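You operate a simulated robot arm through the tools that you are given. There is no shell and no other tool. Be economical: measure what you need, move in short steps, check, and stop when the job is done.

You run a simulated robot arm. Do the job below in one go: nothing can be reset, and whatever is moved stays where it is left.

JOB
Cream the top of the purple pad with the blue cloth.
Fine: care cream from the tin, its lid laid on the bench top meanwhile; put the cloth back and close the tin again. A coat counts when it lies all over at full strength: go over it till it gets no stronger.

It is judged by the outcome, as a careful person would: the job done as asked, and still so three seconds after it is handed in. It fails if anything else is knocked over, pushed out of place, dropped, spilled or broken. Lids that push on must go on centred and level and be pressed home; caps that screw on are set level and turned clockwise until they are tight. Flat cloth is picked up by pressing the open fingertips on it (5 to 10 N) and closing them slowly along it; thin cloth reads only 2 to 8 mm in the jaws.

ROBOT AND FRAMES
A 6-joint arm with a two-finger parallel gripper, fixed in place. Base frame: the origin is at the foot of the arm, x ahead of it, y to its left, z up; the work surface is at about z = 0. Lengths are in m, angles in degrees, forces in N, time in s.
With the tool pointing down near the work surface it reaches from about 0.14 to 0.58 m from the base axis. Its first joint turns from -66.0 to 66.0 degrees. Payload 2.1 kg.
Tool frame: the origin (TCP) lies between the finger pads and is the grasp point; the fingertips stand 0.03 m ahead of it; z points along the fingers, y is the line along which they close. The gripper opens to 0.094 m. The fingers are 0.028 m wide and 0.01 m thick; the gripper's body (0.05 by 0.096 m) begins 0.055 m behind the TCP.
Orientation is told as [roll, pitch, yaw] about the base's x, y, z axes, in that order, counted from this pose: with the fingers straight down and closing along the base's y, the tool's x points along the base's -x, its y along +y and its z along -z.

CONTROLS
- The arm moves only by the tool arm_command. Its argument "deltas" is one flat list of numbers, 7 for each row, row after row: the shift along the base's x, y, z in units of 100 mm (1.0 is 100 mm), then the turn, a rotation vector about the base's x, y, z in units of 180 degrees (1.0 is 180 degrees), then the closure, from 0 (fully open) to 1 (shut). In form: [dx, dy, dz, wx, wy, wz, hand, dx, dy, dz, wx, wy, wz, hand, ...]. A call has 1 to 8 rows; each row is the pose to reach, as a shift and turn from the pose commanded when the call began. A call with a number of a shift or a turn outside -1 to 1 is refused whole. Each row takes 0.2 s and may step no farther than 0.05 m and 8.6 degrees from the row before; otherwise, or with a gripper value out of range, the whole call is refused. Where a pose cannot be reached the arm comes as near as it can. A force on the tool above 40 N (or 10 N above the force at the start of the call, whichever is more), or a blocked arm, ends the call early, and 0.2 s more pass. The fingers move at their own pace (about 0.072 m/s each) and stop on an object; they squeeze with about 36 N. The grip force told is the motor's: it shows also when the fingers shut on nothing. Time passes only in rows, and 0.2 s behind the last, so rows that repeat a pose let the fingers close. It gives the time, the measured TCP pose, the force on the tool (base axes), the opening and the grip force at its end, in the units of the frame above (readings bear some noise), with the torque about the TCP (base axes, N m) and any sound that the robot's microphone picked up.
- Cameras (640 x 400 px; columns grow to the right, rows downward): "scene" is fixed at [0.0596, -0.3723, 0.4927]; the picture's right is [0.75, -0.66, 0.00], its down [-0.34, -0.38, -0.86] and it looks along [0.57, 0.65, -0.51] (base axes); focal length 314 px, centre (320, 200). "wrist" rides on the gripper at [0.076, 0.014, -0.102] in the tool frame; the picture's right is [-0.18, 0.98, 0.00], its down [-0.75, -0.14, -0.64] and it looks along [-0.63, -0.12, 0.77] (tool axes); focal length 243 px, centre (320, 200).
- capture(camera): a new picture of that camera. It takes no simulated time.
- probe_pixels(camera, pixels): for up to 12 pixels [column, row] of the newest picture of that camera ("zoom" is the newest enlarged one), the place [x, y, z] in the base frame of the surface seen there, good to about 0.002 m. It takes no simulated time.
- close_up(camera, box): a new picture of the part [left, top, right, bottom] of that camera's present view, enlarged. It takes no simulated time.
- finish_job(): hands the job in; it is judged then, once.

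Keep the steps short. Do not move on a guess: measure, check each grasp and each placing, and mend mistakes. In all there are 80 turns and 54 pictures (those below and enlarged ones count). Leave the gripper open and the arm clear of the work at the hand-in unless told otherwise, and finish with a single line.

The tools are called after "Emit:" by a JSON object that holds its "fn" and its "kwargs". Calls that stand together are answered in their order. arm_command: Moves the arm, as the interface text tells. Its arguments: {"type":"object","properties":{"deltas":{"type":"array"}},"required":["deltas"]} The other tools are called the same way: capture (camera) takes a picture; probe_pixels (camera, pixels) gives the place of the surface under pixels of a picture; close_up (camera, box) takes an enlarged picture of a part of a camera's view; finish_job () hands the job in.

At the start:

```text
clock: 0.0
eef_pos: [0.3427, -0.0302, 0.2869]
tool_rot: [0.0, 0.1, 0.1]
wrist_force: [-0.1, -0.9, -0.3]
ft_torque: [-0.03, 0.02, 0.01]
gripper_width: 0.0943
finger_force: 0.0
```

scene: 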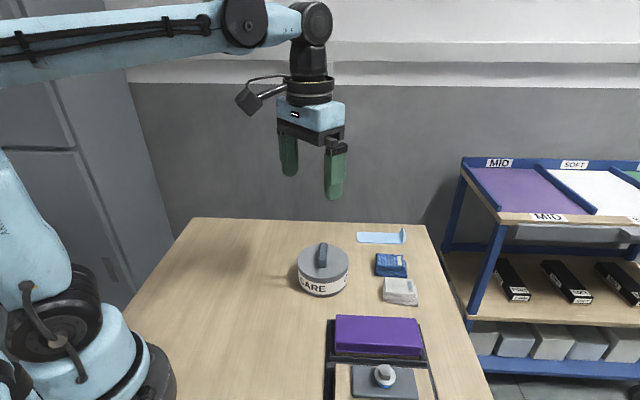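
wrist: 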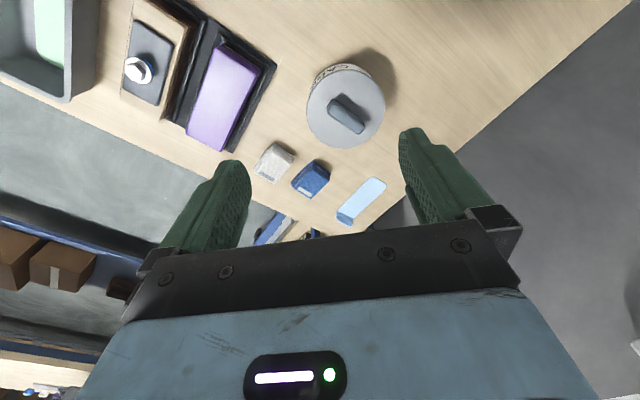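

I see the CARE tin near (322,270), a folded blue cloth near (390,265), a white cloth, and a purple pad near (378,335). I'll enlarge these first.

Emit:
{"fn": "close_up", "kwargs": {"camera": "scene", "box": [280, 215, 460, 328]}}

Emit:
{"fn": "close_up", "kwargs": {"camera": "scene", "box": [300, 290, 476, 400]}}

Emit:
{"fn": "probe_pixels", "kwargs": {"camera": "scene", "pixels": [[322, 245], [322, 262], [305, 262], [340, 262], [376, 256], [403, 258], [378, 274], [405, 275], [390, 262], [337, 318], [421, 320], [420, 352]]}}

```text
3.54 times, centred on (370, 272) of scene
```

zoom: 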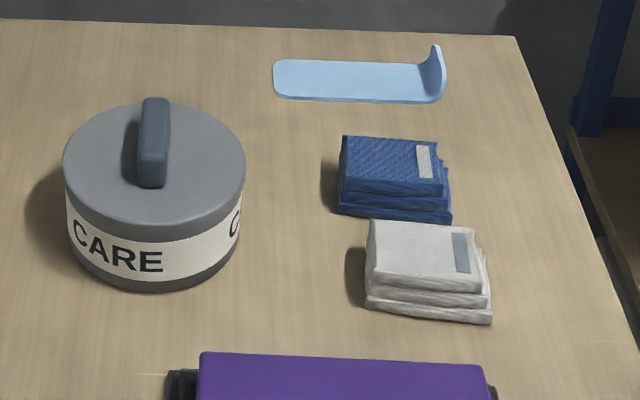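

```text
3.64 times, centred on (388, 345) of scene
```

zoom: 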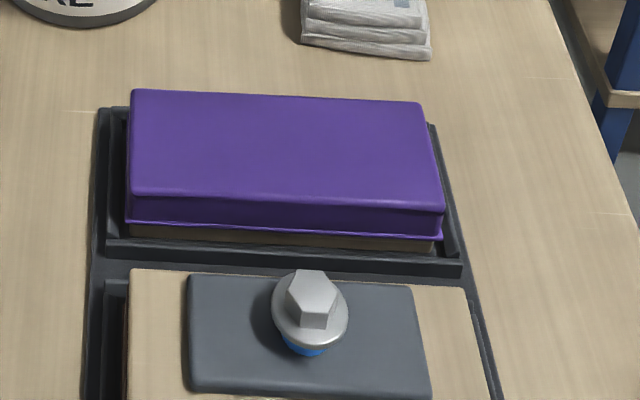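

```text
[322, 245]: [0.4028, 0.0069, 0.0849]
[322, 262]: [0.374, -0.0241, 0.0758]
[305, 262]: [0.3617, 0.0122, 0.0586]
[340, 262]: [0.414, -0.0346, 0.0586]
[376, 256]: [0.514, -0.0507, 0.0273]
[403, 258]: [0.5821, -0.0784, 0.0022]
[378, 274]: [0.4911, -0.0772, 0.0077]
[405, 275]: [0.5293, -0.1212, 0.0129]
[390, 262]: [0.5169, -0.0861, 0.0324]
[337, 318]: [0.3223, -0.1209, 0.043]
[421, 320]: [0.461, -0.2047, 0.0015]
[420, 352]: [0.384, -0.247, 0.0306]
```

Measuring the pad from this enlargement.

Emit:
{"fn": "probe_pixels", "kwargs": {"camera": "zoom", "pixels": [[136, 95], [415, 107], [436, 200], [134, 190], [275, 145], [280, 215], [310, 285], [101, 112], [435, 130], [455, 268], [110, 250], [115, 150]]}}

Emit:
{"fn": "close_up", "kwargs": {"camera": "scene", "box": [290, 230, 434, 320]}}

```text
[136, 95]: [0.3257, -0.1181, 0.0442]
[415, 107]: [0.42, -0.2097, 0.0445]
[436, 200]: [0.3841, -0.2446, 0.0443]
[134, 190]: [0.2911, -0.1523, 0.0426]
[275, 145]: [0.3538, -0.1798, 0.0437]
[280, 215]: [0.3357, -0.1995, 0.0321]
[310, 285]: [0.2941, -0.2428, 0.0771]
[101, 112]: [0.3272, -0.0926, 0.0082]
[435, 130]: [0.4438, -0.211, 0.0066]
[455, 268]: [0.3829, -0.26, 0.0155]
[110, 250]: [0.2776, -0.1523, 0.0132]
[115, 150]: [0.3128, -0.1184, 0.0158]
```

```text
4.44 times, centred on (362, 275) of scene
```

zoom: 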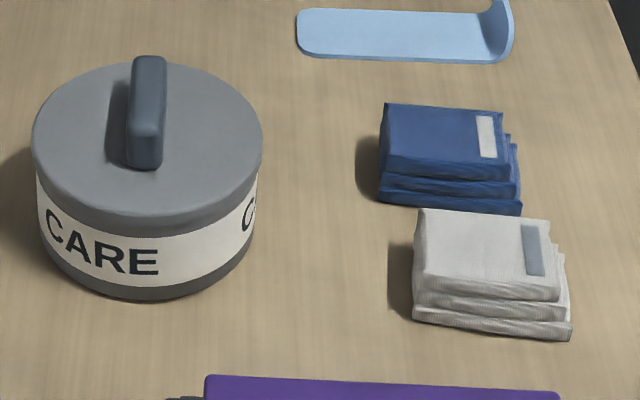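

Now the lid bar, the lid rim and the cloth corners.

Emit:
{"fn": "probe_pixels", "kwargs": {"camera": "zoom", "pixels": [[150, 62], [146, 125], [150, 150], [38, 140], [255, 140], [195, 72], [140, 218], [388, 107], [500, 114], [508, 178], [388, 170], [445, 140]]}}

Emit:
{"fn": "close_up", "kwargs": {"camera": "wrist", "box": [230, 50, 422, 170]}}

Emit:
{"fn": "close_up", "kwargs": {"camera": "wrist", "box": [230, 120, 422, 240]}}

```text
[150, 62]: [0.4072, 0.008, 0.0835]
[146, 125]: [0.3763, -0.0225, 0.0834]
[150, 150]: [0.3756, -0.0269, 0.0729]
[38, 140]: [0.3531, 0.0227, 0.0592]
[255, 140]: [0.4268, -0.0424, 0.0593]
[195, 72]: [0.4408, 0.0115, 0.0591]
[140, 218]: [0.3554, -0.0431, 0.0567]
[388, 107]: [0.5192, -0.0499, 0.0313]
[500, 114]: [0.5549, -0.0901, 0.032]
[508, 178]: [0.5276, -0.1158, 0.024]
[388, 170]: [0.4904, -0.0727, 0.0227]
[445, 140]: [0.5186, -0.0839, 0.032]
```

```text
3.33 times, centred on (326, 110) of wrist
```

zoom: 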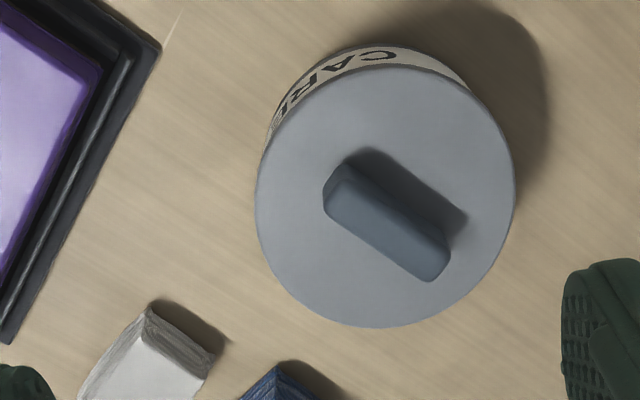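

```text
3.33 times, centred on (326, 180) of wrist
```

zoom: 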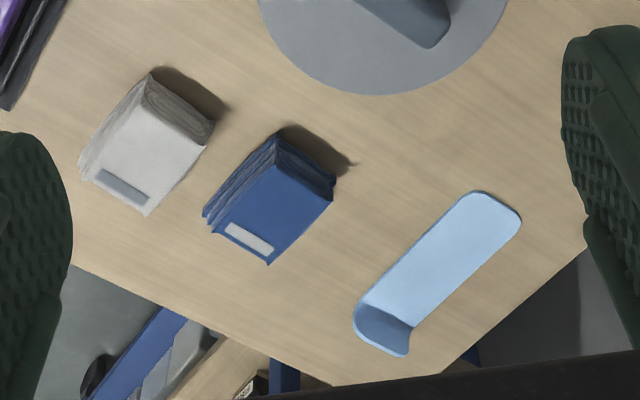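

The bar runs at about 45°. I'll probe the two cloths and the gap between them here.

Emit:
{"fn": "probe_pixels", "kwargs": {"camera": "zoom", "pixels": [[278, 133], [335, 182], [268, 262], [204, 212], [276, 170], [150, 70], [213, 125], [147, 213], [80, 170], [200, 172], [330, 200], [212, 232]]}}

Emit:
{"fn": "close_up", "kwargs": {"camera": "wrist", "box": [280, 55, 408, 135]}}

```text
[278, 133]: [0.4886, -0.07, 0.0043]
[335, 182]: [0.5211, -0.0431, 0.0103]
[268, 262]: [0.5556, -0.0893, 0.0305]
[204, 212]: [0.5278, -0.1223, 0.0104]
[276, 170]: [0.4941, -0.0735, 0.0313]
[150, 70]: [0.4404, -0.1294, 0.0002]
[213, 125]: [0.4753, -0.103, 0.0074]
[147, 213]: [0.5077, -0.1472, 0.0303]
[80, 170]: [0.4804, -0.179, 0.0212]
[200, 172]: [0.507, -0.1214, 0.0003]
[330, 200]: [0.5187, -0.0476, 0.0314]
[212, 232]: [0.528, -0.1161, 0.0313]
```

```text
5.00 times, centred on (344, 95) of wrist
```

zoom: 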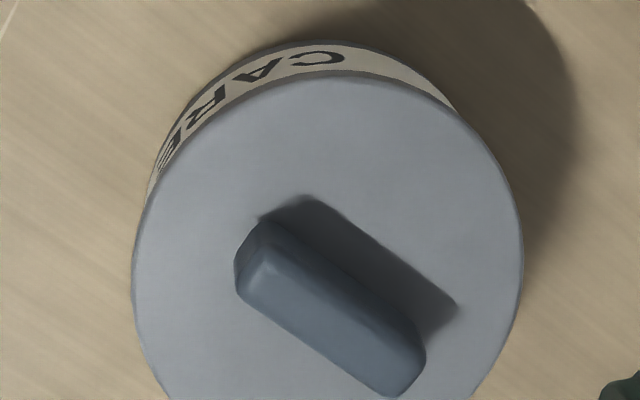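

Probing the bar top along its length for its angle, and the lid rim.

Emit:
{"fn": "probe_pixels", "kwargs": {"camera": "zoom", "pixels": [[262, 262], [400, 355], [330, 310], [265, 290], [385, 380], [285, 250], [410, 340], [345, 78], [136, 270], [520, 245], [190, 350], [440, 210]]}}

```text
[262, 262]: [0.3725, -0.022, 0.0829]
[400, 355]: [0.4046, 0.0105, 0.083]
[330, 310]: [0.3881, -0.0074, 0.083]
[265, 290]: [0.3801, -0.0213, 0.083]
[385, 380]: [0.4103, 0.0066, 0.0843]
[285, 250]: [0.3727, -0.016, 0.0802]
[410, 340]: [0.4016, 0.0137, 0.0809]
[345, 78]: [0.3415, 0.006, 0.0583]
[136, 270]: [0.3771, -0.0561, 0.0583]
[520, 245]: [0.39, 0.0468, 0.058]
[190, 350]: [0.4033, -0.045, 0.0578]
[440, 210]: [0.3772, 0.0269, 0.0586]
```

Bar centre about (0.391, -0.0045), angle about 44.5°, top z 0.083, lid top 0.0585. I'll move above it with yaw 44.5°, fingers open.

Emit:
{"fn": "arm_command", "kwargs": {"deltas": [0.08, 0.04, -0.21, 0, 0, 0.041, 0, 0.16, 0.08, -0.42, 0, 0, 0.082, 0, 0.24, 0.125, -0.64, 0, 0, 0.123, 0, 0.32, 0.17, -0.85, 0, 0, 0.164, 0, 0.4, 0.21, -0.98, 0, 0, 0.206, 0, 0.483, 0.255, -1.0, 0, 0, 0.247, 0, 0.483, 0.255, -1.0, 0, 0, 0.247, 0]}}

Emit:
{"fn": "capture", "kwargs": {"camera": "wrist"}}

```text
clock: 1.6
eef_pos: [0.3904, -0.0051, 0.1853]
tool_rot: [0.0, -0.1, 44.6]
wrist_force: [-0.1, 0.4, -0.4]
ft_torque: [-0.02, 0.0, -0.04]
gripper_width: 0.0941
finger_force: 0.1
```

```text
45 pictures are left
```

wrist: 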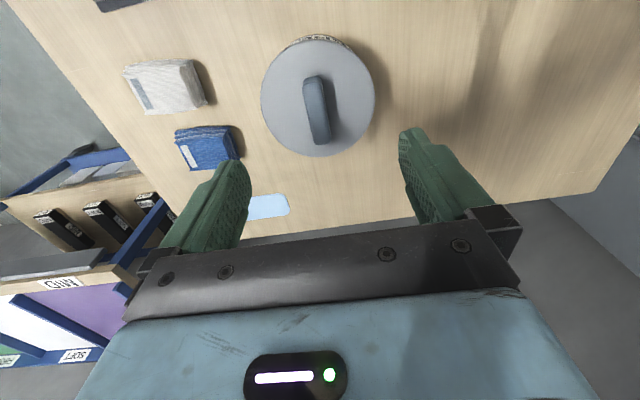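

Aligned with the bar. I'll lower to TCP z 0.095 (fingertips 0.065), half closed, then close on the bar.

Emit:
{"fn": "arm_command", "kwargs": {"deltas": [0, 0, -0.35, 0, 0, 0, 0.3, 0, 0, -0.65, 0, 0, 0, 0.4, 0, 0, -0.9, 0, 0, 0, 0.4, 0, 0, -0.9, 0, 0, 0, 0.6, 0, 0, -0.9, 0, 0, 0, 0.8, 0, 0, -0.9, 0, 0, 0, 1, 0, 0, -0.9, 0, 0, 0, 1, 0, 0, -0.9, 0, 0, 0, 1]}}

Emit:
{"fn": "capture", "kwargs": {"camera": "scene"}}

```text
clock: 3.4
eef_pos: [0.3905, -0.0044, 0.097]
tool_rot: [0.0, 0.0, 44.5]
wrist_force: [0.5, -0.1, 0.2]
ft_torque: [0.02, 0.01, -0.01]
gripper_width: 0.0156
finger_force: 36.0
heard: snap
```

```text
44 pictures are left
```

scene: 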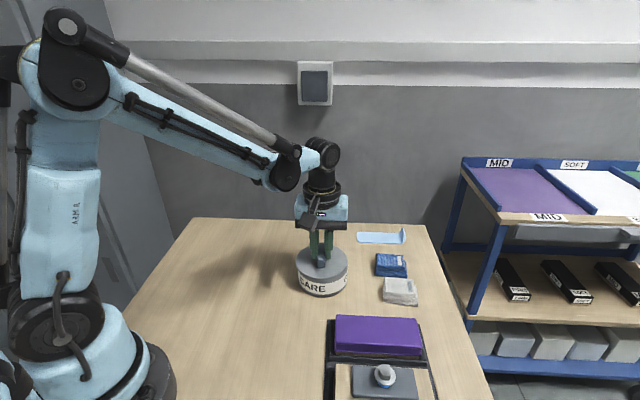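

Gripped at 15.6 mm. I heard a snap. I'll lift slowly by 10 mm and watch the force.

Emit:
{"fn": "arm_command", "kwargs": {"deltas": [0, 0, 0.03, 0, 0, 0, 1, 0, 0, 0.06, 0, 0, 0, 1, 0, 0, 0.1, 0, 0, 0, 1]}}

Emit:
{"fn": "close_up", "kwargs": {"camera": "scene", "box": [265, 220, 385, 310]}}

```text
clock: 4.2
eef_pos: [0.3897, -0.0041, 0.1072]
tool_rot: [0.0, 0.0, 44.5]
wrist_force: [-0.2, -0.1, 0.1]
ft_torque: [-0.06, -0.03, 0.01]
gripper_width: 0.0158
finger_force: 35.5
```

```text
4.44 times, centred on (325, 265) of scene
```

zoom: 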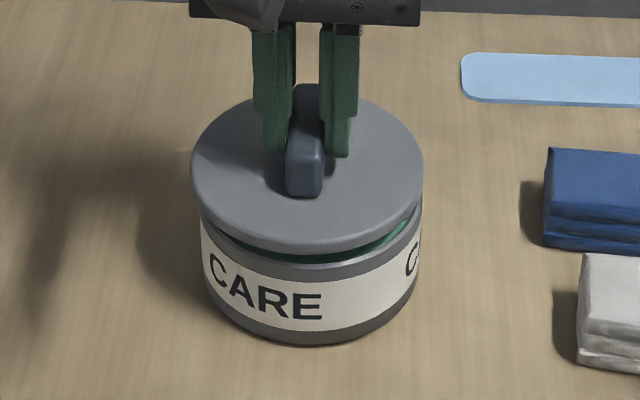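

The lid comes free cleanly. I'll raise it 60 mm and carry it to (0.30, 0.12).

Emit:
{"fn": "arm_command", "kwargs": {"deltas": [0, 0, 0.3, 0, 0, 0, 1, 0, 0, 0.6, 0, 0, 0, 1, -0.18, 0.25, 0.6, 0, 0, 0, 1, -0.36, 0.5, 0.6, 0, 0, 0, 1, -0.54, 0.75, 0.6, 0, 0, 0, 1, -0.72, 0.98, 0.6, 0, 0, 0, 1, -0.88, 1.0, 0.6, 0, 0, 0, 1, -0.88, 1.0, 0.3, 0, 0, 0, 1]}}

Emit:
{"fn": "capture", "kwargs": {"camera": "scene"}}

```text
clock: 6.0
eef_pos: [0.3022, 0.0955, 0.137]
tool_rot: [0.0, -0.1, 44.4]
wrist_force: [0.9, 0.9, -1.0]
ft_torque: [0.0, -0.03, -0.04]
gripper_width: 0.0158
finger_force: 36.1
```

```text
42 pictures are left
```

scene: 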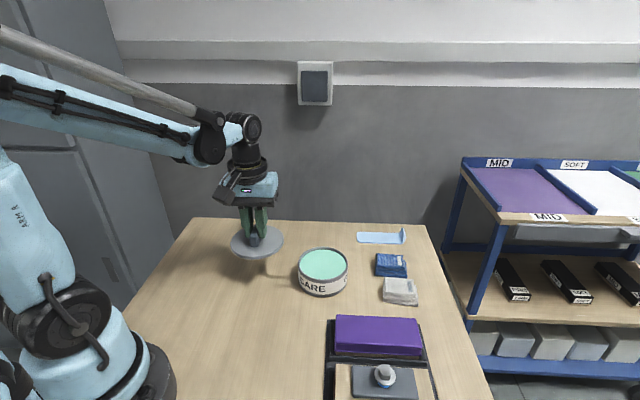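

The tin is open, with cream near the top. The lid is about 10 to 15 mm thick, so contact should come at TCP z of about 0.05. I'll lower in stages.

Emit:
{"fn": "arm_command", "kwargs": {"deltas": [0, 0, -0.3, 0, 0, 0, 1, 0, 0, -0.55, 0, 0, 0, 1, 0, 0, -0.7, 0, 0, 0, 1, 0, 0, -0.75, 0, 0, 0, 1, 0, 0, -0.8, 0, 0, 0, 1, 0, 0, -0.8, 0, 0, 0, 1]}}

Emit:
{"fn": "close_up", "kwargs": {"camera": "scene", "box": [210, 220, 330, 310]}}

```text
clock: 7.4
eef_pos: [0.3027, 0.0945, 0.0574]
tool_rot: [0.0, -0.1, 44.4]
wrist_force: [1.3, 0.0, -1.7]
ft_torque: [0.01, 0.0, 0.02]
gripper_width: 0.016
finger_force: 35.7
```

```text
4.44 times, centred on (270, 265) of scene
```

zoom: 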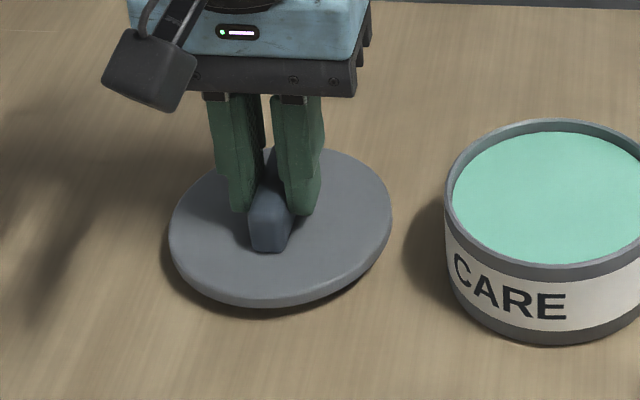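

Still a few mm above the bench. I'll go down in 2 mm steps.

Emit:
{"fn": "arm_command", "kwargs": {"deltas": [0, 0, -0.02, 0, 0, 0, 1, 0, 0, -0.04, 0, 0, 0, 1, 0, 0, -0.06, 0, 0, 0, 1]}}

```text
clock: 8.2
eef_pos: [0.3036, 0.0947, 0.0507]
tool_rot: [0.0, 0.0, 44.5]
wrist_force: [0.2, 0.3, -0.5]
ft_torque: [0.0, -0.02, -0.03]
gripper_width: 0.0157
finger_force: 35.4
```

No contact yet, so on with smaller steps.

Emit:
{"fn": "arm_command", "kwargs": {"deltas": [0, 0, -0.01, 0, 0, 0, 1, 0, 0, -0.02, 0, 0, 0, 1, 0, 0, -0.03, 0, 0, 0, 1]}}

Emit:
{"fn": "close_up", "kwargs": {"camera": "scene", "box": [210, 220, 330, 310]}}

```text
clock: 9.0
eef_pos: [0.3032, 0.0955, 0.0472]
tool_rot: [0.1, 0.0, 44.5]
wrist_force: [-0.1, -0.2, -1.0]
ft_torque: [0.02, -0.03, 0.01]
gripper_width: 0.0159
finger_force: 35.8
```

```text
4.44 times, centred on (270, 265) of scene
```

zoom: 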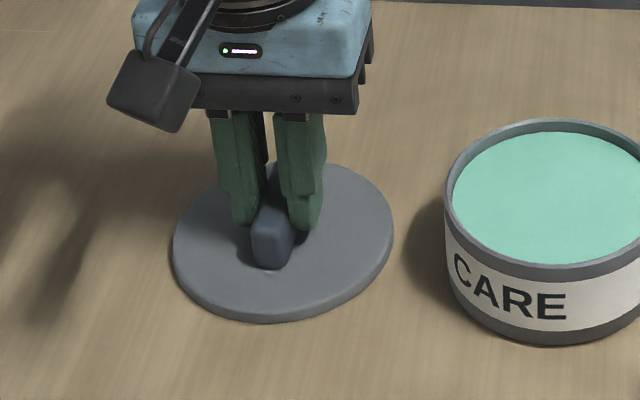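

Very close. I'll go down 1 mm at a time until the force rises.

Emit:
{"fn": "arm_command", "kwargs": {"deltas": [0, 0, -0.01, 0, 0, 0, 1, 0, 0, -0.02, 0, 0, 0, 1]}}

Emit:
{"fn": "probe_pixels", "kwargs": {"camera": "zoom", "pixels": [[200, 240], [350, 260], [270, 305], [340, 195]]}}

```text
clock: 9.6
eef_pos: [0.3034, 0.0949, 0.0448]
tool_rot: [0.1, -0.1, 44.4]
wrist_force: [-2.5, 2.5, 27.9]
ft_torque: [0.0, 0.11, 0.02]
gripper_width: 0.0159
finger_force: 36.1
```

```text
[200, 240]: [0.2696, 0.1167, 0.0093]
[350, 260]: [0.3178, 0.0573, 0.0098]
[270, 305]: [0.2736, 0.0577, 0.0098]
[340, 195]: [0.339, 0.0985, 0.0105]
```

Contact, 28 N. I'll ease up 1 mm, open, and rise.

Emit:
{"fn": "arm_command", "kwargs": {"deltas": [0, 0, 0.01, 0, 0, 0, 1, 0, 0, 0.01, 0, 0, 0, 0.8, 0, 0, 0.01, 0, 0, 0, 0.6, 0, 0, 0.01, 0, 0, 0, 0.5, 0, 0, 0.01, 0, 0, 0, 0.4, 0, 0, 0.3, 0, 0, 0, 0.4, 0, 0, 0.7, 0, 0, 0, 0.4, 0, 0, 1.0, 0, 0, 0, 0.4]}}

Emit:
{"fn": "capture", "kwargs": {"camera": "scene"}}

```text
clock: 11.4
eef_pos: [0.3023, 0.0956, 0.1446]
tool_rot: [0.0, 0.0, 44.3]
wrist_force: [-0.5, 0.3, 0.6]
ft_torque: [-0.01, 0.0, 0.01]
gripper_width: 0.0564
finger_force: 0.1
```

```text
39 pictures are left
```

scene: 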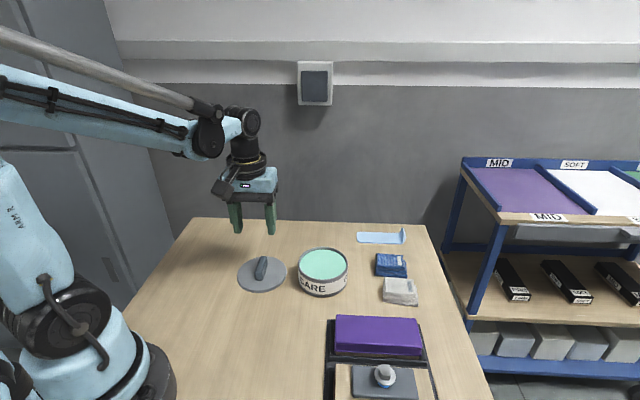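

The lid lies flat on the bench. I'll measure the cream level and the rim.

Emit:
{"fn": "probe_pixels", "kwargs": {"camera": "scene", "pixels": [[322, 262], [305, 262], [340, 264], [322, 276], [322, 254], [300, 265], [346, 265], [322, 281], [323, 249]]}}

```text
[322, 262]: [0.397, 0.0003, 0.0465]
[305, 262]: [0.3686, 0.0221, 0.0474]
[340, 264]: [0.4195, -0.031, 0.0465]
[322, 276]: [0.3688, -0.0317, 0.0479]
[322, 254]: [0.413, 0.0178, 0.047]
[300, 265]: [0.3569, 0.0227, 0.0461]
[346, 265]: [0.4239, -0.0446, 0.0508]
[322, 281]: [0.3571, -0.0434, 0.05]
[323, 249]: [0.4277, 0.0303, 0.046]
```

Cream at z 0.0465, rim about 0.052. Now I'll turn and travel to above the blue cloth, target (0.524, -0.083), yaw -47°.

Emit:
{"fn": "arm_command", "kwargs": {"deltas": [0.12, -0.1, 0, 0, 0, -0.046, 0.34, 0.25, -0.2, 0, 0, 0, -0.092, 0.34, 0.37, -0.3, 0, 0, 0, -0.138, 0.34, 0.5, -0.4, 0, 0, 0, -0.184, 0.34, 0.62, -0.5, 0, 0, 0, -0.23, 0.34, 0.75, -0.6, 0, 0, 0, -0.276, 0.34, 0.87, -0.7, 0, 0, 0, -0.322, 0.34, 1.0, -0.8, 0, 0, 0, -0.368, 0.34]}}

Emit:
{"fn": "arm_command", "kwargs": {"deltas": [0.25, -0.2, 0, 0, 0, -0.047, 0.34, 0.5, -0.4, 0, 0, 0, -0.094, 0.34, 0.75, -0.6, 0, 0, 0, -0.14, 0.34, 1.0, -0.8, 0, 0, 0, -0.14, 0.34]}}

Emit:
{"fn": "capture", "kwargs": {"camera": "wrist"}}

```text
clock: 13.2
eef_pos: [0.4019, 0.016, 0.1466]
tool_rot: [0.1, -0.1, -22.1]
wrist_force: [0.2, 1.2, 0.7]
ft_torque: [-0.01, -0.01, 0.0]
gripper_width: 0.0621
finger_force: 0.1
```

```text
clock: 14.2
eef_pos: [0.5014, -0.0649, 0.1447]
tool_rot: [0.0, 0.0, -47.1]
wrist_force: [0.4, -0.2, -0.7]
ft_torque: [0.01, -0.03, 0.01]
gripper_width: 0.0619
finger_force: 0.0
```

```text
38 pictures are left
```

wrist: 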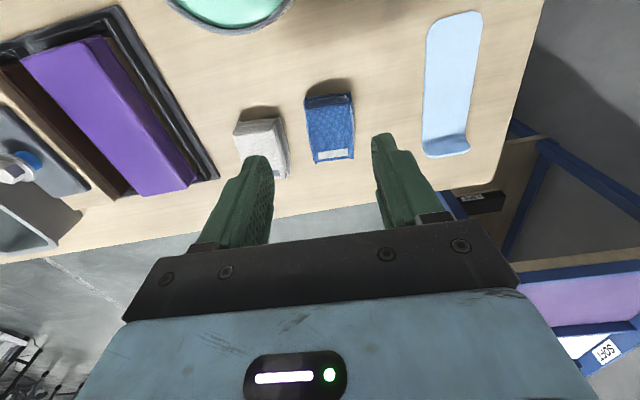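

Good view. I'll enlarge the cloths and measure them again from here.

Emit:
{"fn": "close_up", "kwargs": {"camera": "wrist", "box": [224, 75, 384, 175]}}

Emit:
{"fn": "probe_pixels", "kwargs": {"camera": "zoom", "pixels": [[328, 88], [512, 80], [335, 130], [510, 122], [368, 350], [520, 336], [330, 200], [515, 200], [250, 170], [262, 300]]}}

```text
4.00 times, centred on (304, 125) of wrist
```

zoom: 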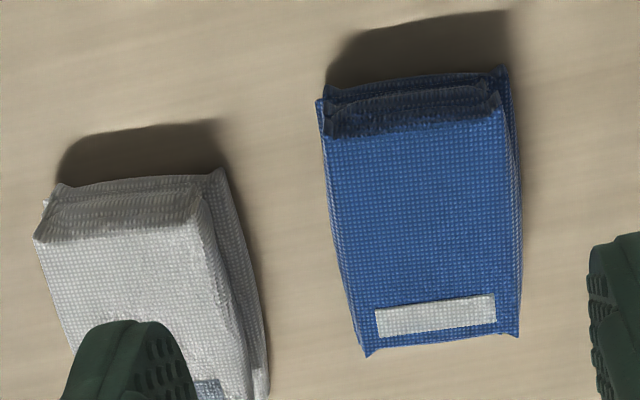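

```text
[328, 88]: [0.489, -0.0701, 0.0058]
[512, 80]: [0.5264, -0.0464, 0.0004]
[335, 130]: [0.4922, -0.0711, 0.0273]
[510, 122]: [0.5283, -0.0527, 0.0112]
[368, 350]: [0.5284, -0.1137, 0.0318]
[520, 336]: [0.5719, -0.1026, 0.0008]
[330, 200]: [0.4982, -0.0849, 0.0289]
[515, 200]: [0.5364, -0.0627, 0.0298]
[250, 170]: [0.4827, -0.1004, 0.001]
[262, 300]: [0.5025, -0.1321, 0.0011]
```

Blue cloth centre about (0.525, -0.082), width 44 mm across the fingers; the white cloth's edge is about 22 mm off. I'll move over the cloth with a 56 mm opening and lower to fingertip z 0.045, then look.

Emit:
{"fn": "arm_command", "kwargs": {"deltas": [0.12, -0.085, -0.2, 0, 0, 0, 0.4, 0.235, -0.17, -0.4, 0, 0, 0, 0.4, 0.235, -0.17, -0.6, 0, 0, 0, 0.4, 0.235, -0.17, -0.7, 0, 0, 0, 0.4, 0.235, -0.17, -0.7, 0, 0, 0, 0.4]}}

Emit:
{"fn": "close_up", "kwargs": {"camera": "scene", "box": [340, 215, 460, 305]}}

Emit:
{"fn": "capture", "kwargs": {"camera": "wrist"}}

```text
clock: 15.4
eef_pos: [0.5268, -0.0831, 0.0741]
tool_rot: [0.0, 0.0, -47.0]
wrist_force: [-0.3, 0.3, 0.4]
ft_torque: [0.02, -0.01, -0.01]
gripper_width: 0.0565
finger_force: 0.1
```

```text
4.44 times, centred on (400, 260) of scene
```

zoom: 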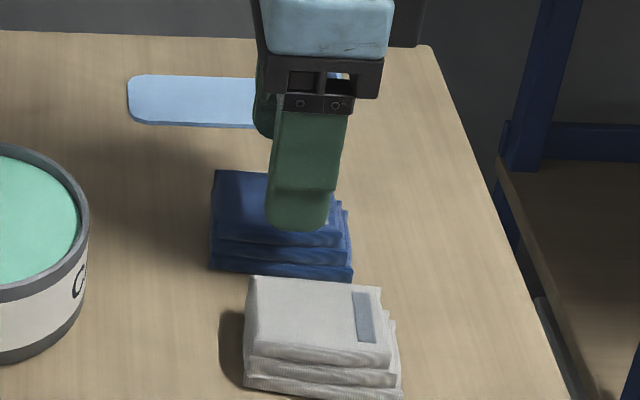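

```text
35 pictures are left
```

wrist: 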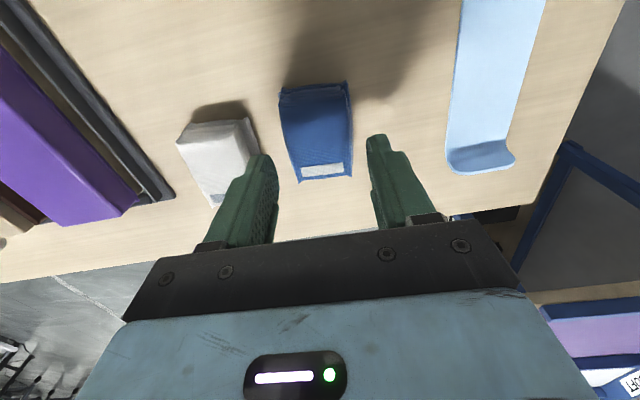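

Fingers straddle the blue cloth and clear the white one. I'll lower to fingertip z of about 0.010.

Emit:
{"fn": "arm_command", "kwargs": {"deltas": [-0.015, 0.01, -0.12, 0, 0, 0, 0.4, -0.015, 0.01, -0.24, 0, 0, 0, 0.4, -0.015, 0.01, -0.34, 0, 0, 0, 0.4, -0.015, 0.01, -0.34, 0, 0, 0, 0.4]}}

Emit:
{"fn": "close_up", "kwargs": {"camera": "scene", "box": [340, 225, 460, 315]}}

```text
clock: 16.4
eef_pos: [0.5248, -0.0802, 0.0402]
tool_rot: [-0.1, -0.1, -47.0]
wrist_force: [0.0, -0.7, 0.8]
ft_torque: [0.01, 0.0, 0.01]
gripper_width: 0.0566
finger_force: 0.0
```

```text
4.44 times, centred on (400, 270) of scene
```

zoom: 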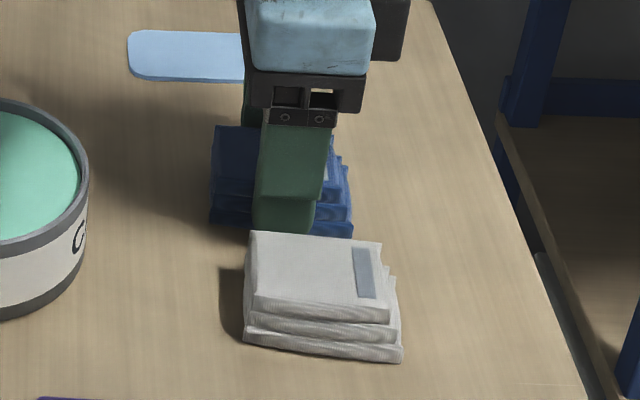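

No contact, and the fingers sit on both sides. Closing slowly.

Emit:
{"fn": "arm_command", "kwargs": {"deltas": [0, 0, 0, 0, 0, 0, 0.48, 0, 0, 0, 0, 0, 0, 0.56, 0, 0, 0, 0, 0, 0, 0.66, 0, 0, 0, 0, 0, 0, 0.76, 0, 0, 0, 0, 0, 0, 0.86, 0, 0, 0, 0, 0, 0, 1, 0, 0, 0, 0, 0, 0, 1]}}

Emit:
{"fn": "arm_command", "kwargs": {"deltas": [0, 0, 0.1, 0, 0, 0, 1, 0, 0, 0.3, 0, 0, 0, 1, 0, 0, 0.6, 0, 0, 0, 1, 0, 0, 0.8, 0, 0, 0, 1, 0, 0, 0.8, 0, 0, 0, 1]}}

Emit:
{"fn": "close_up", "kwargs": {"camera": "scene", "box": [340, 195, 460, 285]}}

```text
clock: 18.0
eef_pos: [0.5236, -0.0807, 0.0415]
tool_rot: [0.0, 0.0, -47.0]
wrist_force: [0.5, -0.5, 0.9]
ft_torque: [0.01, 0.0, 0.03]
gripper_width: 0.0496
finger_force: 36.3
```

```text
clock: 19.2
eef_pos: [0.5248, -0.0822, 0.1216]
tool_rot: [0.0, 0.0, -47.0]
wrist_force: [0.0, 0.4, -0.1]
ft_torque: [-0.03, 0.01, 0.01]
gripper_width: 0.0493
finger_force: 36.1
```

```text
4.44 times, centred on (400, 240) of scene
```

zoom: 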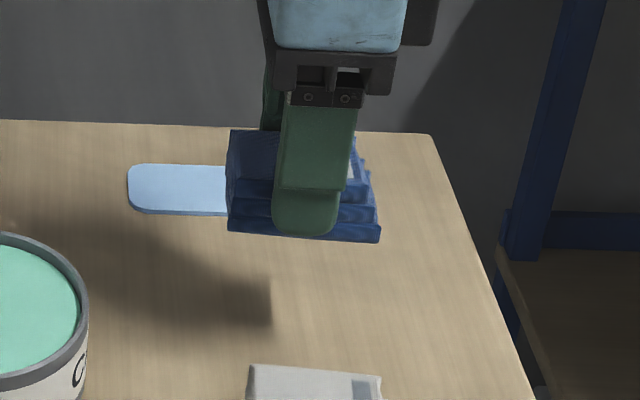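

The cloth is held as a block (49 mm), its bottom about 40 mm below the TCP. Moving over the tin centre (0.3905, -0.0045).

Emit:
{"fn": "arm_command", "kwargs": {"deltas": [-0.34, 0.2, 0, 0, 0, 0, 1, -0.67, 0.39, 0, 0, 0, 0, 1, -0.99, 0.58, 0, 0, 0, 0, 1]}}

Emit:
{"fn": "arm_command", "kwargs": {"deltas": [-0.175, 0.1, 0, 0, 0, 0, 1, -0.35, 0.195, 0, 0, 0, 0, 1, -0.35, 0.195, -0.2, 0, 0, 0, 1, -0.35, 0.195, -0.28, 0, 0, 0, 1, -0.35, 0.195, -0.28, 0, 0, 0, 1]}}

Emit:
{"fn": "close_up", "kwargs": {"camera": "scene", "box": [265, 210, 385, 300]}}

```text
clock: 20.0
eef_pos: [0.4237, -0.0236, 0.1212]
tool_rot: [-0.1, -0.2, -46.9]
wrist_force: [0.3, -0.1, -0.9]
ft_torque: [0.03, -0.02, 0.0]
gripper_width: 0.0487
finger_force: 36.3
```

```text
clock: 21.2
eef_pos: [0.3892, -0.0037, 0.0933]
tool_rot: [0.0, 0.0, -47.0]
wrist_force: [-0.3, 0.0, 0.4]
ft_torque: [-0.01, 0.0, 0.02]
gripper_width: 0.0488
finger_force: 35.8
```

```text
4.44 times, centred on (325, 255) of scene
```

zoom: 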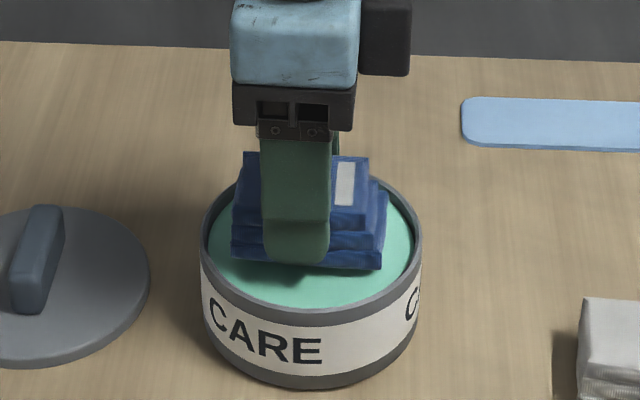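

Centred inside the rim, with the bottom about 6 mm above the cream. Lowering gently until there's light contact.

Emit:
{"fn": "arm_command", "kwargs": {"deltas": [0, 0, -0.03, 0, 0, 0, 1, 0, 0, -0.05, 0, 0, 0, 1, 0, 0, -0.07, 0, 0, 0, 1]}}

```text
clock: 22.0
eef_pos: [0.3896, -0.0029, 0.0851]
tool_rot: [0.0, 0.0, -47.0]
wrist_force: [-2.1, 0.9, 21.8]
ft_torque: [-0.04, 0.0, -0.06]
gripper_width: 0.0486
finger_force: 36.3
```

Contact at 22 N. I'll ease up to about 0.086, make a small 3 mm rub, then lift.

Emit:
{"fn": "arm_command", "kwargs": {"deltas": [0, 0, 0.01, 0, 0, 0, 1, 0.03, 0, 0.01, 0, 0, 0, 1, 0, 0.03, 0.01, 0, 0, 0, 1, -0.03, 0, 0.01, 0, 0, 0, 1, 0, -0.03, 0.01, 0, 0, 0, 1, 0, 0, 0.01, 0, 0, 0, 1]}}

Emit:
{"fn": "arm_command", "kwargs": {"deltas": [0, 0, 0.1, 0, 0, 0, 1, 0, 0, 0.3, 0, 0, 0, 1, 0, 0, 0.5, 0, 0, 0, 1, 0, 0, 0.5, 0, 0, 0, 1]}}

Emit:
{"fn": "close_up", "kwargs": {"camera": "scene", "box": [265, 190, 385, 280]}}

```text
clock: 23.4
eef_pos: [0.39, -0.0039, 0.0866]
tool_rot: [0.0, -0.1, -47.0]
wrist_force: [-0.1, -0.4, -0.2]
ft_torque: [0.01, 0.0, 0.02]
gripper_width: 0.0489
finger_force: 35.9
```

```text
clock: 24.4
eef_pos: [0.3897, -0.0057, 0.1383]
tool_rot: [0.0, 0.1, -46.9]
wrist_force: [0.7, -0.6, -0.8]
ft_torque: [0.01, -0.01, 0.01]
gripper_width: 0.0486
finger_force: 35.6
```

```text
4.44 times, centred on (325, 235) of scene
```

zoom: 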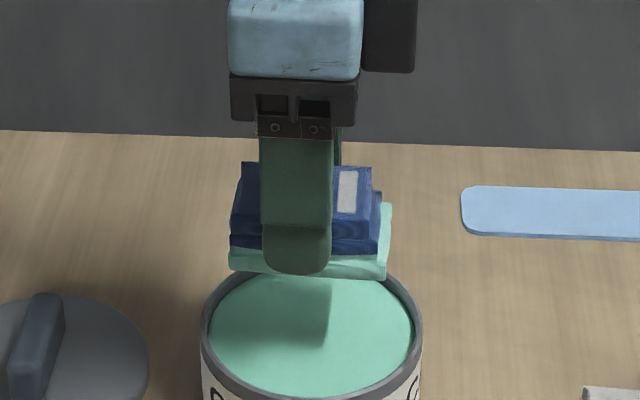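

The cloth's underside is now loaded with cream. I'll carry it to above the near-left end of the pad (0.328, -0.1545), with a small yaw correction to -44.4°.

Emit:
{"fn": "arm_command", "kwargs": {"deltas": [-0.13, -0.33, 0, 0, 0, 0.005, 1, -0.26, -0.66, 0, 0, 0, 0.01, 1, -0.4, -0.98, 0, 0, 0, 0.0144, 1]}}

Emit:
{"fn": "arm_command", "kwargs": {"deltas": [-0.11, -0.25, 0, 0, 0, 0, 1, -0.22, -0.51, 0, 0, 0, 0, 1, -0.22, -0.51, -0.25, 0, 0, 0, 1, -0.22, -0.51, -0.44, 0, 0, 0, 1, -0.22, -0.51, -0.44, 0, 0, 0, 1]}}

Emit:
{"fn": "close_up", "kwargs": {"camera": "scene", "box": [310, 265, 454, 355]}}

```text
clock: 25.2
eef_pos: [0.3506, -0.1041, 0.1349]
tool_rot: [0.0, 0.0, -44.3]
wrist_force: [-0.6, 0.2, -1.1]
ft_torque: [-0.01, -0.03, 0.02]
gripper_width: 0.0486
finger_force: 36.2
```

```text
clock: 26.4
eef_pos: [0.3281, -0.1525, 0.0922]
tool_rot: [0.0, -0.1, -44.3]
wrist_force: [-1.3, -0.3, -0.9]
ft_torque: [-0.02, 0.0, -0.01]
gripper_width: 0.049
finger_force: 36.5
```

```text
4.44 times, centred on (382, 310) of scene
```

zoom: 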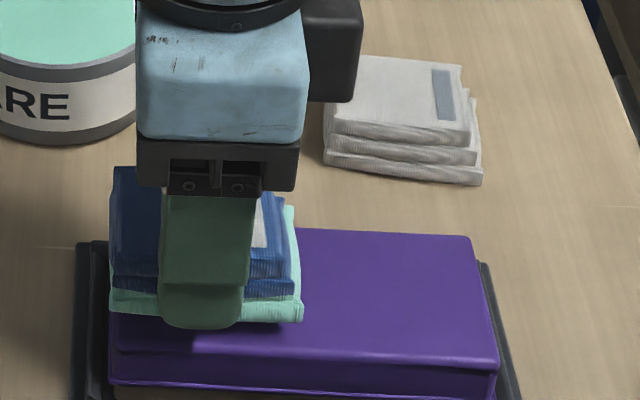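

Well placed, about 8 mm above the pad. Lowering in small steps to feel contact.

Emit:
{"fn": "arm_command", "kwargs": {"deltas": [0, 0, -0.04, 0, 0, 0, 1, 0, 0, -0.06, 0, 0, 0, 1, 0, 0, -0.075, 0, 0, 0, 1]}}

```text
clock: 27.2
eef_pos: [0.3286, -0.1527, 0.0859]
tool_rot: [0.0, 0.0, -44.4]
wrist_force: [0.1, 0.0, -0.3]
ft_torque: [0.0, 0.0, 0.03]
gripper_width: 0.0489
finger_force: 35.6
```

Emit:
{"fn": "arm_command", "kwargs": {"deltas": [0, 0, -0.01, 0, 0, 0, 1, 0, 0, -0.02, 0, 0, 0, 1]}}

```text
clock: 27.8
eef_pos: [0.3279, -0.1524, 0.0844]
tool_rot: [0.0, 0.0, -44.4]
wrist_force: [0.5, 0.1, -0.9]
ft_torque: [0.0, 0.0, 0.01]
gripper_width: 0.0485
finger_force: 35.7
```

Emit:
{"fn": "arm_command", "kwargs": {"deltas": [0, 0, -0.01, 0, 0, 0, 1, 0, 0, -0.015, 0, 0, 0, 1, 0, 0, -0.015, 0, 0, 0, 1]}}

```text
clock: 28.6
eef_pos: [0.3284, -0.1527, 0.0828]
tool_rot: [0.1, 0.0, -44.4]
wrist_force: [-0.1, 0.5, 6.9]
ft_torque: [-0.05, 0.0, 0.02]
gripper_width: 0.0489
finger_force: 35.7
```

Contact, 7 N. First stroke along the pad to the far end, slightly on the near lane.

Emit:
{"fn": "arm_command", "kwargs": {"deltas": [0.078, -0.076, 0, 0, 0, 0, 1, 0.156, -0.152, 0, 0, 0, 0, 1, 0.234, -0.228, 0, 0, 0, 0, 1, 0.312, -0.304, 0, 0, 0, 0, 1, 0.39, -0.38, 0, 0, 0, 0, 1, 0.468, -0.456, 0, 0, 0, 0, 1, 0.53, -0.52, 0, 0, 0, 0, 1, 0.56, -0.55, 0, 0, 0, 0, 1]}}

Emit:
{"fn": "close_up", "kwargs": {"camera": "scene", "box": [310, 265, 454, 355]}}

```text
clock: 29.4
eef_pos: [0.3514, -0.1736, 0.0817]
tool_rot: [0.0, 0.2, -44.4]
wrist_force: [-2.2, 0.2, 11.0]
ft_torque: [-0.21, -0.25, 0.0]
gripper_width: 0.0491
finger_force: 35.8
stopped in row 4: the force on the tool passed its limit (the readings are from after the stop); the commanded pose is now the measured one
```

```text
4.44 times, centred on (382, 310) of scene
```

zoom: 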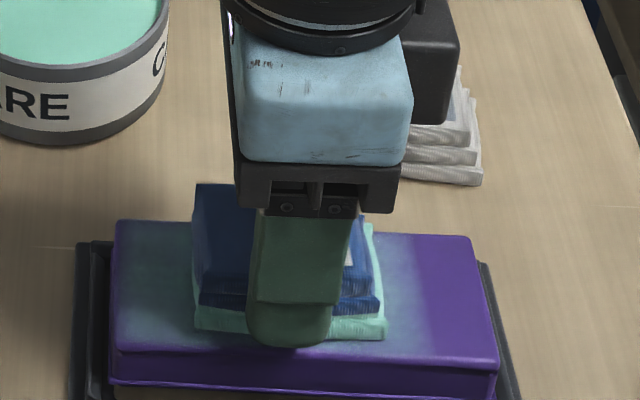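

Coat appears but thin; the force rose over the limit partway. I'll ease up 1 mm and carry on to the far end.

Emit:
{"fn": "arm_command", "kwargs": {"deltas": [0, 0, 0.008, 0, 0, 0, 1, 0.078, -0.076, 0.01, 0, 0, 0, 1, 0.156, -0.152, 0.012, 0, 0, 0, 1, 0.234, -0.228, 0.012, 0, 0, 0, 1, 0.3, -0.29, 0.012, 0, 0, 0, 1, 0.32, -0.31, 0.012, 0, 0, 0, 1]}}

```text
clock: 30.8
eef_pos: [0.3819, -0.2057, 0.0835]
tool_rot: [0.0, 0.1, -44.3]
wrist_force: [0.5, -0.1, -0.8]
ft_torque: [0.0, 0.01, -0.02]
gripper_width: 0.0489
finger_force: 36.5
```

At the far end but with no contact (z 0.0835). I'll lower slightly and feel for it.

Emit:
{"fn": "arm_command", "kwargs": {"deltas": [0, 0, -0.006, 0, 0, 0, 1, 0, 0, -0.01, 0, 0, 0, 1]}}

Emit:
{"fn": "close_up", "kwargs": {"camera": "scene", "box": [310, 265, 454, 355]}}

```text
clock: 31.4
eef_pos: [0.384, -0.2043, 0.083]
tool_rot: [0.0, 0.3, -44.4]
wrist_force: [1.1, -0.6, 3.2]
ft_torque: [-0.1, -0.12, -0.02]
gripper_width: 0.049
finger_force: 36.1
```

```text
4.44 times, centred on (382, 310) of scene
```

zoom: 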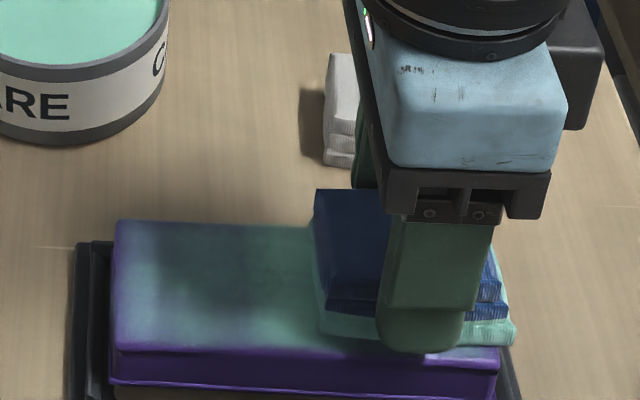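

Contact 3 N. The near edge and left end are still thin. Return stroke on the near lane (shift 8 mm toward the near side).

Emit:
{"fn": "arm_command", "kwargs": {"deltas": [-0.057, -0.056, -0.002, 0, 0, 0, 1, -0.137, 0.022, -0.003, 0, 0, 0, 1, -0.22, 0.1, -0.003, 0, 0, 0, 1, -0.3, 0.18, -0.003, 0, 0, 0, 1, -0.38, 0.26, -0.003, 0, 0, 0, 1, -0.46, 0.335, -0.003, 0, 0, 0, 1, -0.54, 0.415, -0.003, 0, 0, 0, 1, -0.62, 0.495, -0.003, 0, 0, 0, 1]}}

Emit:
{"fn": "close_up", "kwargs": {"camera": "scene", "box": [310, 265, 454, 355]}}

```text
clock: 33.2
eef_pos: [0.3209, -0.1551, 0.0825]
tool_rot: [0.0, 0.2, -44.3]
wrist_force: [2.6, -3.2, 7.3]
ft_torque: [-0.18, -0.21, 0.0]
gripper_width: 0.0489
finger_force: 36.1
```

```text
4.44 times, centred on (382, 310) of scene
```

zoom: 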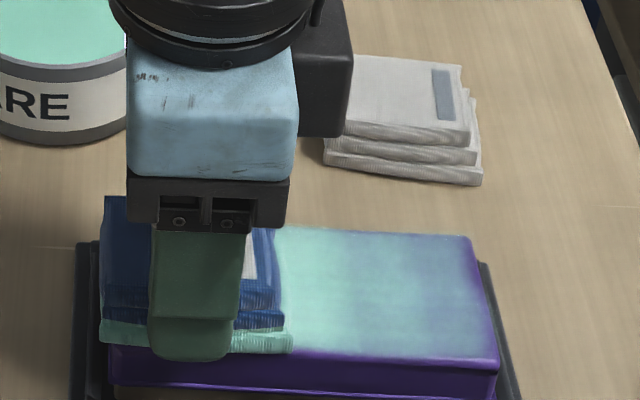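

Strong coat at 7 N. Now back on the far lane, running a little farther at the far end.

Emit:
{"fn": "arm_command", "kwargs": {"deltas": [0.08, 0.078, 0, 0, 0, 0, 1, 0.17, -0.008, 0, 0, 0, 0, 1, 0.26, -0.095, 0, 0, 0, 0, 1, 0.35, -0.182, 0, 0, 0, 0, 1, 0.44, -0.27, 0, 0, 0, 0, 1, 0.53, -0.357, 0, 0, 0, 0, 1, 0.62, -0.444, 0, 0, 0, 0, 1, 0.7, -0.525, 0, 0, 0, 0, 1]}}

Emit:
{"fn": "close_up", "kwargs": {"camera": "scene", "box": [310, 265, 454, 355]}}

```text
clock: 35.0
eef_pos: [0.3914, -0.2074, 0.0829]
tool_rot: [0.0, 0.1, -44.5]
wrist_force: [-0.5, -0.4, -1.4]
ft_torque: [-0.01, 0.01, -0.04]
gripper_width: 0.0486
finger_force: 36.2
```

```text
4.44 times, centred on (382, 310) of scene
```

zoom: 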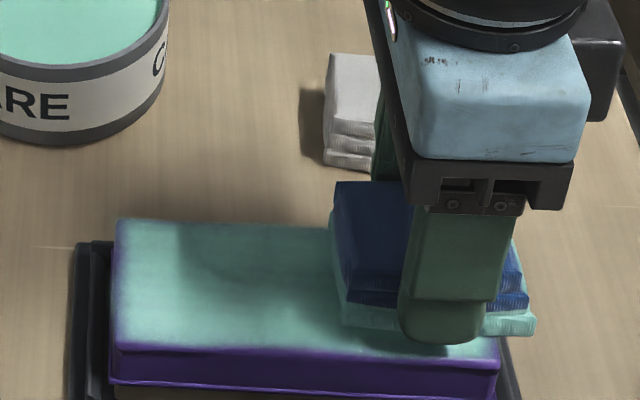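

At the far end the force is zero, so that end needs a bit more pressure. I'll lower 0.8 mm there and return on the near lane, easing height toward the left end.

Emit:
{"fn": "arm_command", "kwargs": {"deltas": [0, 0, -0.008, 0, 0, 0, 1, -0.085, -0.084, -0.008, 0, 0, 0, 1, -0.19, 0.018, -0.006, 0, 0, 0, 1, -0.295, 0.12, -0.004, 0, 0, 0, 1, -0.4, 0.222, -0.002, 0, 0, 0, 1, -0.505, 0.324, 0, 0, 0, 0, 1, -0.61, 0.426, 0, 0, 0, 0, 1, -0.715, 0.528, 0, 0, 0, 0, 1]}}

Emit:
{"fn": "arm_command", "kwargs": {"deltas": [0.045, 0.045, 0, 0, 0, 0, 1, 0.09, 0.09, 0, 0, 0, 0, 1, 0.195, -0.012, 0, 0, 0, 0, 1, 0.3, -0.114, -0.002, 0, 0, 0, 1, 0.405, -0.216, -0.004, 0, 0, 0, 1, 0.51, -0.318, -0.006, 0, 0, 0, 1, 0.615, -0.42, -0.008, 0, 0, 0, 1, 0.71, -0.515, -0.008, 0, 0, 0, 1]}}

Emit:
{"fn": "close_up", "kwargs": {"camera": "scene", "box": [310, 265, 454, 355]}}

```text
clock: 36.8
eef_pos: [0.3196, -0.1545, 0.083]
tool_rot: [-0.1, 0.2, -44.4]
wrist_force: [9.3, -10.1, 29.2]
ft_torque: [-0.29, -0.34, 0.02]
gripper_width: 0.0489
finger_force: 35.7
```

```text
clock: 38.6
eef_pos: [0.3892, -0.205, 0.0819]
tool_rot: [-0.1, 0.4, -44.3]
wrist_force: [-11.2, 12.2, 35.6]
ft_torque: [0.33, 0.4, -0.03]
gripper_width: 0.049
finger_force: 35.9
```

```text
4.44 times, centred on (382, 310) of scene
```

zoom: 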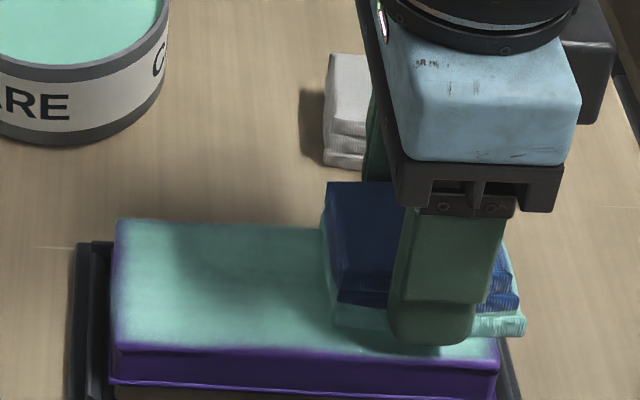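

The force is getting high (36 N). I'll lift off and inspect the coat.

Emit:
{"fn": "arm_command", "kwargs": {"deltas": [0, 0, 0.1, 0, 0, 0, 1, 0, 0.0, 0.35, 0, 0, 0, 1, 0.2, 0.2, 0.5, 0, 0, 0, 1, 0.4, 0.4, 0.5, 0, 0, 0, 1, 0.6, 0.6, 0.5, 0, 0, 0, 1, 0.6, 0.6, 0.5, 0, 0, 0, 1]}}

Emit:
{"fn": "close_up", "kwargs": {"camera": "scene", "box": [310, 275, 454, 365]}}

```text
clock: 40.0
eef_pos: [0.4501, -0.1447, 0.1323]
tool_rot: [-0.1, 0.2, -44.5]
wrist_force: [1.1, 0.5, -1.0]
ft_torque: [0.0, 0.0, 0.02]
gripper_width: 0.0486
finger_force: 36.0
```

```text
4.44 times, centred on (382, 320) of scene
```

zoom: 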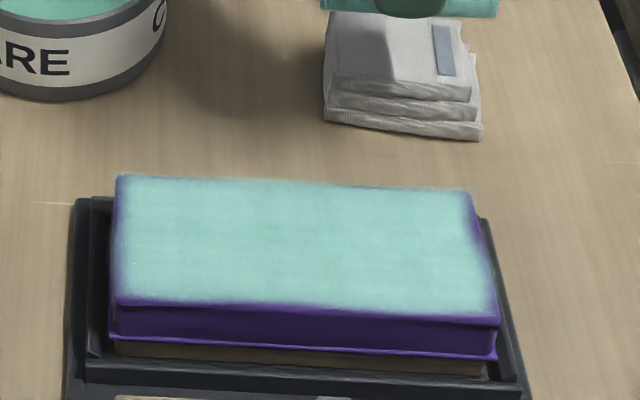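

Nearly full; the rims of the pad are slightly thinner. I'll recharge the cloth and go round the edges. Moving back over the tin.

Emit:
{"fn": "arm_command", "kwargs": {"deltas": [-0.2, 0.33, 0, 0, 0, 0, 1, -0.4, 0.66, 0, 0, 0, 0, 1, -0.6, 0.98, 0, 0, 0, 0, 1]}}

Emit:
{"fn": "arm_command", "kwargs": {"deltas": [0, 0.2, 0, 0, 0, 0, 1, 0, 0.42, 0, 0, 0, 0, 1, 0, 0.42, -0.25, 0, 0, 0, 1, 0, 0.42, -0.38, 0, 0, 0, 1, 0, 0.42, -0.38, 0, 0, 0, 1]}}

```text
clock: 40.8
eef_pos: [0.3915, -0.0476, 0.1312]
tool_rot: [-0.1, 0.1, -44.3]
wrist_force: [0.1, 0.8, -0.8]
ft_torque: [-0.04, 0.03, 0.02]
gripper_width: 0.0493
finger_force: 35.8
```

```text
clock: 42.0
eef_pos: [0.3901, -0.0059, 0.094]
tool_rot: [0.1, 0.2, -44.4]
wrist_force: [0.3, -0.3, 0.0]
ft_torque: [0.0, 0.0, 0.03]
gripper_width: 0.049
finger_force: 35.9
```

Centred over the cream. Dipping to about z 0.086.

Emit:
{"fn": "arm_command", "kwargs": {"deltas": [0, 0, -0.04, 0, 0, 0, 1, 0, 0, -0.065, 0, 0, 0, 1, 0, 0, -0.08, 0, 0, 0, 1, 0, 0, -0.08, 0, 0, 0, 1]}}

Emit:
{"fn": "arm_command", "kwargs": {"deltas": [0, 0, 0.1, 0, 0, 0, 1, 0, 0, 0.3, 0, 0, 0, 1, 0, 0, 0.5, 0, 0, 0, 1, -0.15, -0.33, 0.5, 0, 0, 0, 1, -0.3, -0.66, 0.5, 0, 0, 0, 1, -0.45, -1.0, 0.5, 0, 0, 0, 1]}}

```text
clock: 43.0
eef_pos: [0.3908, -0.0058, 0.0847]
tool_rot: [0.0, 0.4, -44.2]
wrist_force: [0.6, 3.4, 0.4]
ft_torque: [0.16, 0.01, -0.02]
gripper_width: 0.0488
finger_force: 35.7
```

```text
clock: 44.4
eef_pos: [0.3459, -0.1075, 0.1332]
tool_rot: [0.0, 0.2, -44.3]
wrist_force: [0.2, -0.1, 0.6]
ft_torque: [-0.01, 0.06, -0.02]
gripper_width: 0.0489
finger_force: 35.9
```

Now to the pad's near-left corner (0.317, -0.155), levelling the tiny tilt.

Emit:
{"fn": "arm_command", "kwargs": {"deltas": [-0.15, -0.24, 0, 0, -0.001, 0, 1, -0.29, -0.477, 0, 0, -0.001, 0, 1, -0.29, -0.477, -0.25, 0, -0.001, 0, 1, -0.29, -0.477, -0.42, 0, -0.001, 0, 1, -0.29, -0.477, -0.48, 0, -0.001, 0, 1, -0.29, -0.477, -0.495, 0, -0.001, 0, 1]}}

Emit:
{"fn": "close_up", "kwargs": {"camera": "scene", "box": [280, 245, 424, 335]}}

```text
clock: 45.8
eef_pos: [0.3176, -0.1537, 0.0871]
tool_rot: [0.1, 0.2, -44.4]
wrist_force: [-0.5, -0.1, -0.7]
ft_torque: [0.0, 0.0, -0.02]
gripper_width: 0.0488
finger_force: 35.8
```

```text
4.44 times, centred on (352, 290) of scene
```

zoom: 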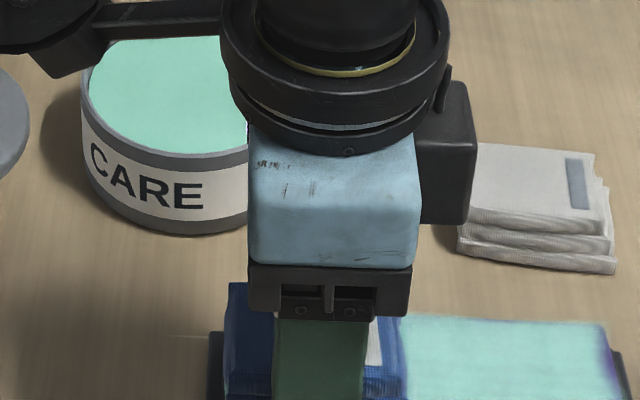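

The tin looks fine. Lowering to contact.

Emit:
{"fn": "arm_command", "kwargs": {"deltas": [0, 0, -0.02, 0, 0, 0, 1, 0, 0, -0.032, 0, 0, 0, 1, 0, 0, -0.038, 0, 0, 0, 1]}}

```text
clock: 46.6
eef_pos: [0.3175, -0.1539, 0.0819]
tool_rot: [0.0, 0.1, -44.5]
wrist_force: [0.1, 0.2, -1.1]
ft_torque: [0.02, 0.0, 0.02]
gripper_width: 0.0489
finger_force: 35.8
```

Emit:
{"fn": "arm_command", "kwargs": {"deltas": [0, 0, -0.005, 0, 0, 0, 1, 0, 0, -0.008, 0, 0, 0, 1]}}

```text
clock: 47.2
eef_pos: [0.3162, -0.1547, 0.0825]
tool_rot: [0.1, 0.2, -44.4]
wrist_force: [-1.8, -1.0, 8.6]
ft_torque: [0.11, 0.19, 0.07]
gripper_width: 0.0489
finger_force: 36.0
```

9 N. Stroke along the near edge to the far end.

Emit:
{"fn": "arm_command", "kwargs": {"deltas": [0.09, -0.088, 0, 0, 0, 0, 1, 0.18, -0.176, 0, 0, 0, 0, 1, 0.27, -0.264, 0, 0, 0, 0, 1, 0.36, -0.352, -0.001, 0, 0, 0, 1, 0.45, -0.44, -0.002, 0, 0, 0, 1, 0.54, -0.528, -0.003, 0, 0, 0, 1, 0.6, -0.586, -0.004, 0, 0, 0, 1, 0.66, -0.644, -0.004, 0, 0, 0, 1]}}

```text
clock: 49.2
eef_pos: [0.3823, -0.2184, 0.0811]
tool_rot: [0.1, 0.5, -44.3]
wrist_force: [-0.7, 0.8, 10.2]
ft_torque: [-0.13, -0.08, 0.01]
gripper_width: 0.0489
finger_force: 36.4
stopped in row 8: the force on the tool passed its limit (the readings are from after the stop); the commanded pose is now the measured one
```

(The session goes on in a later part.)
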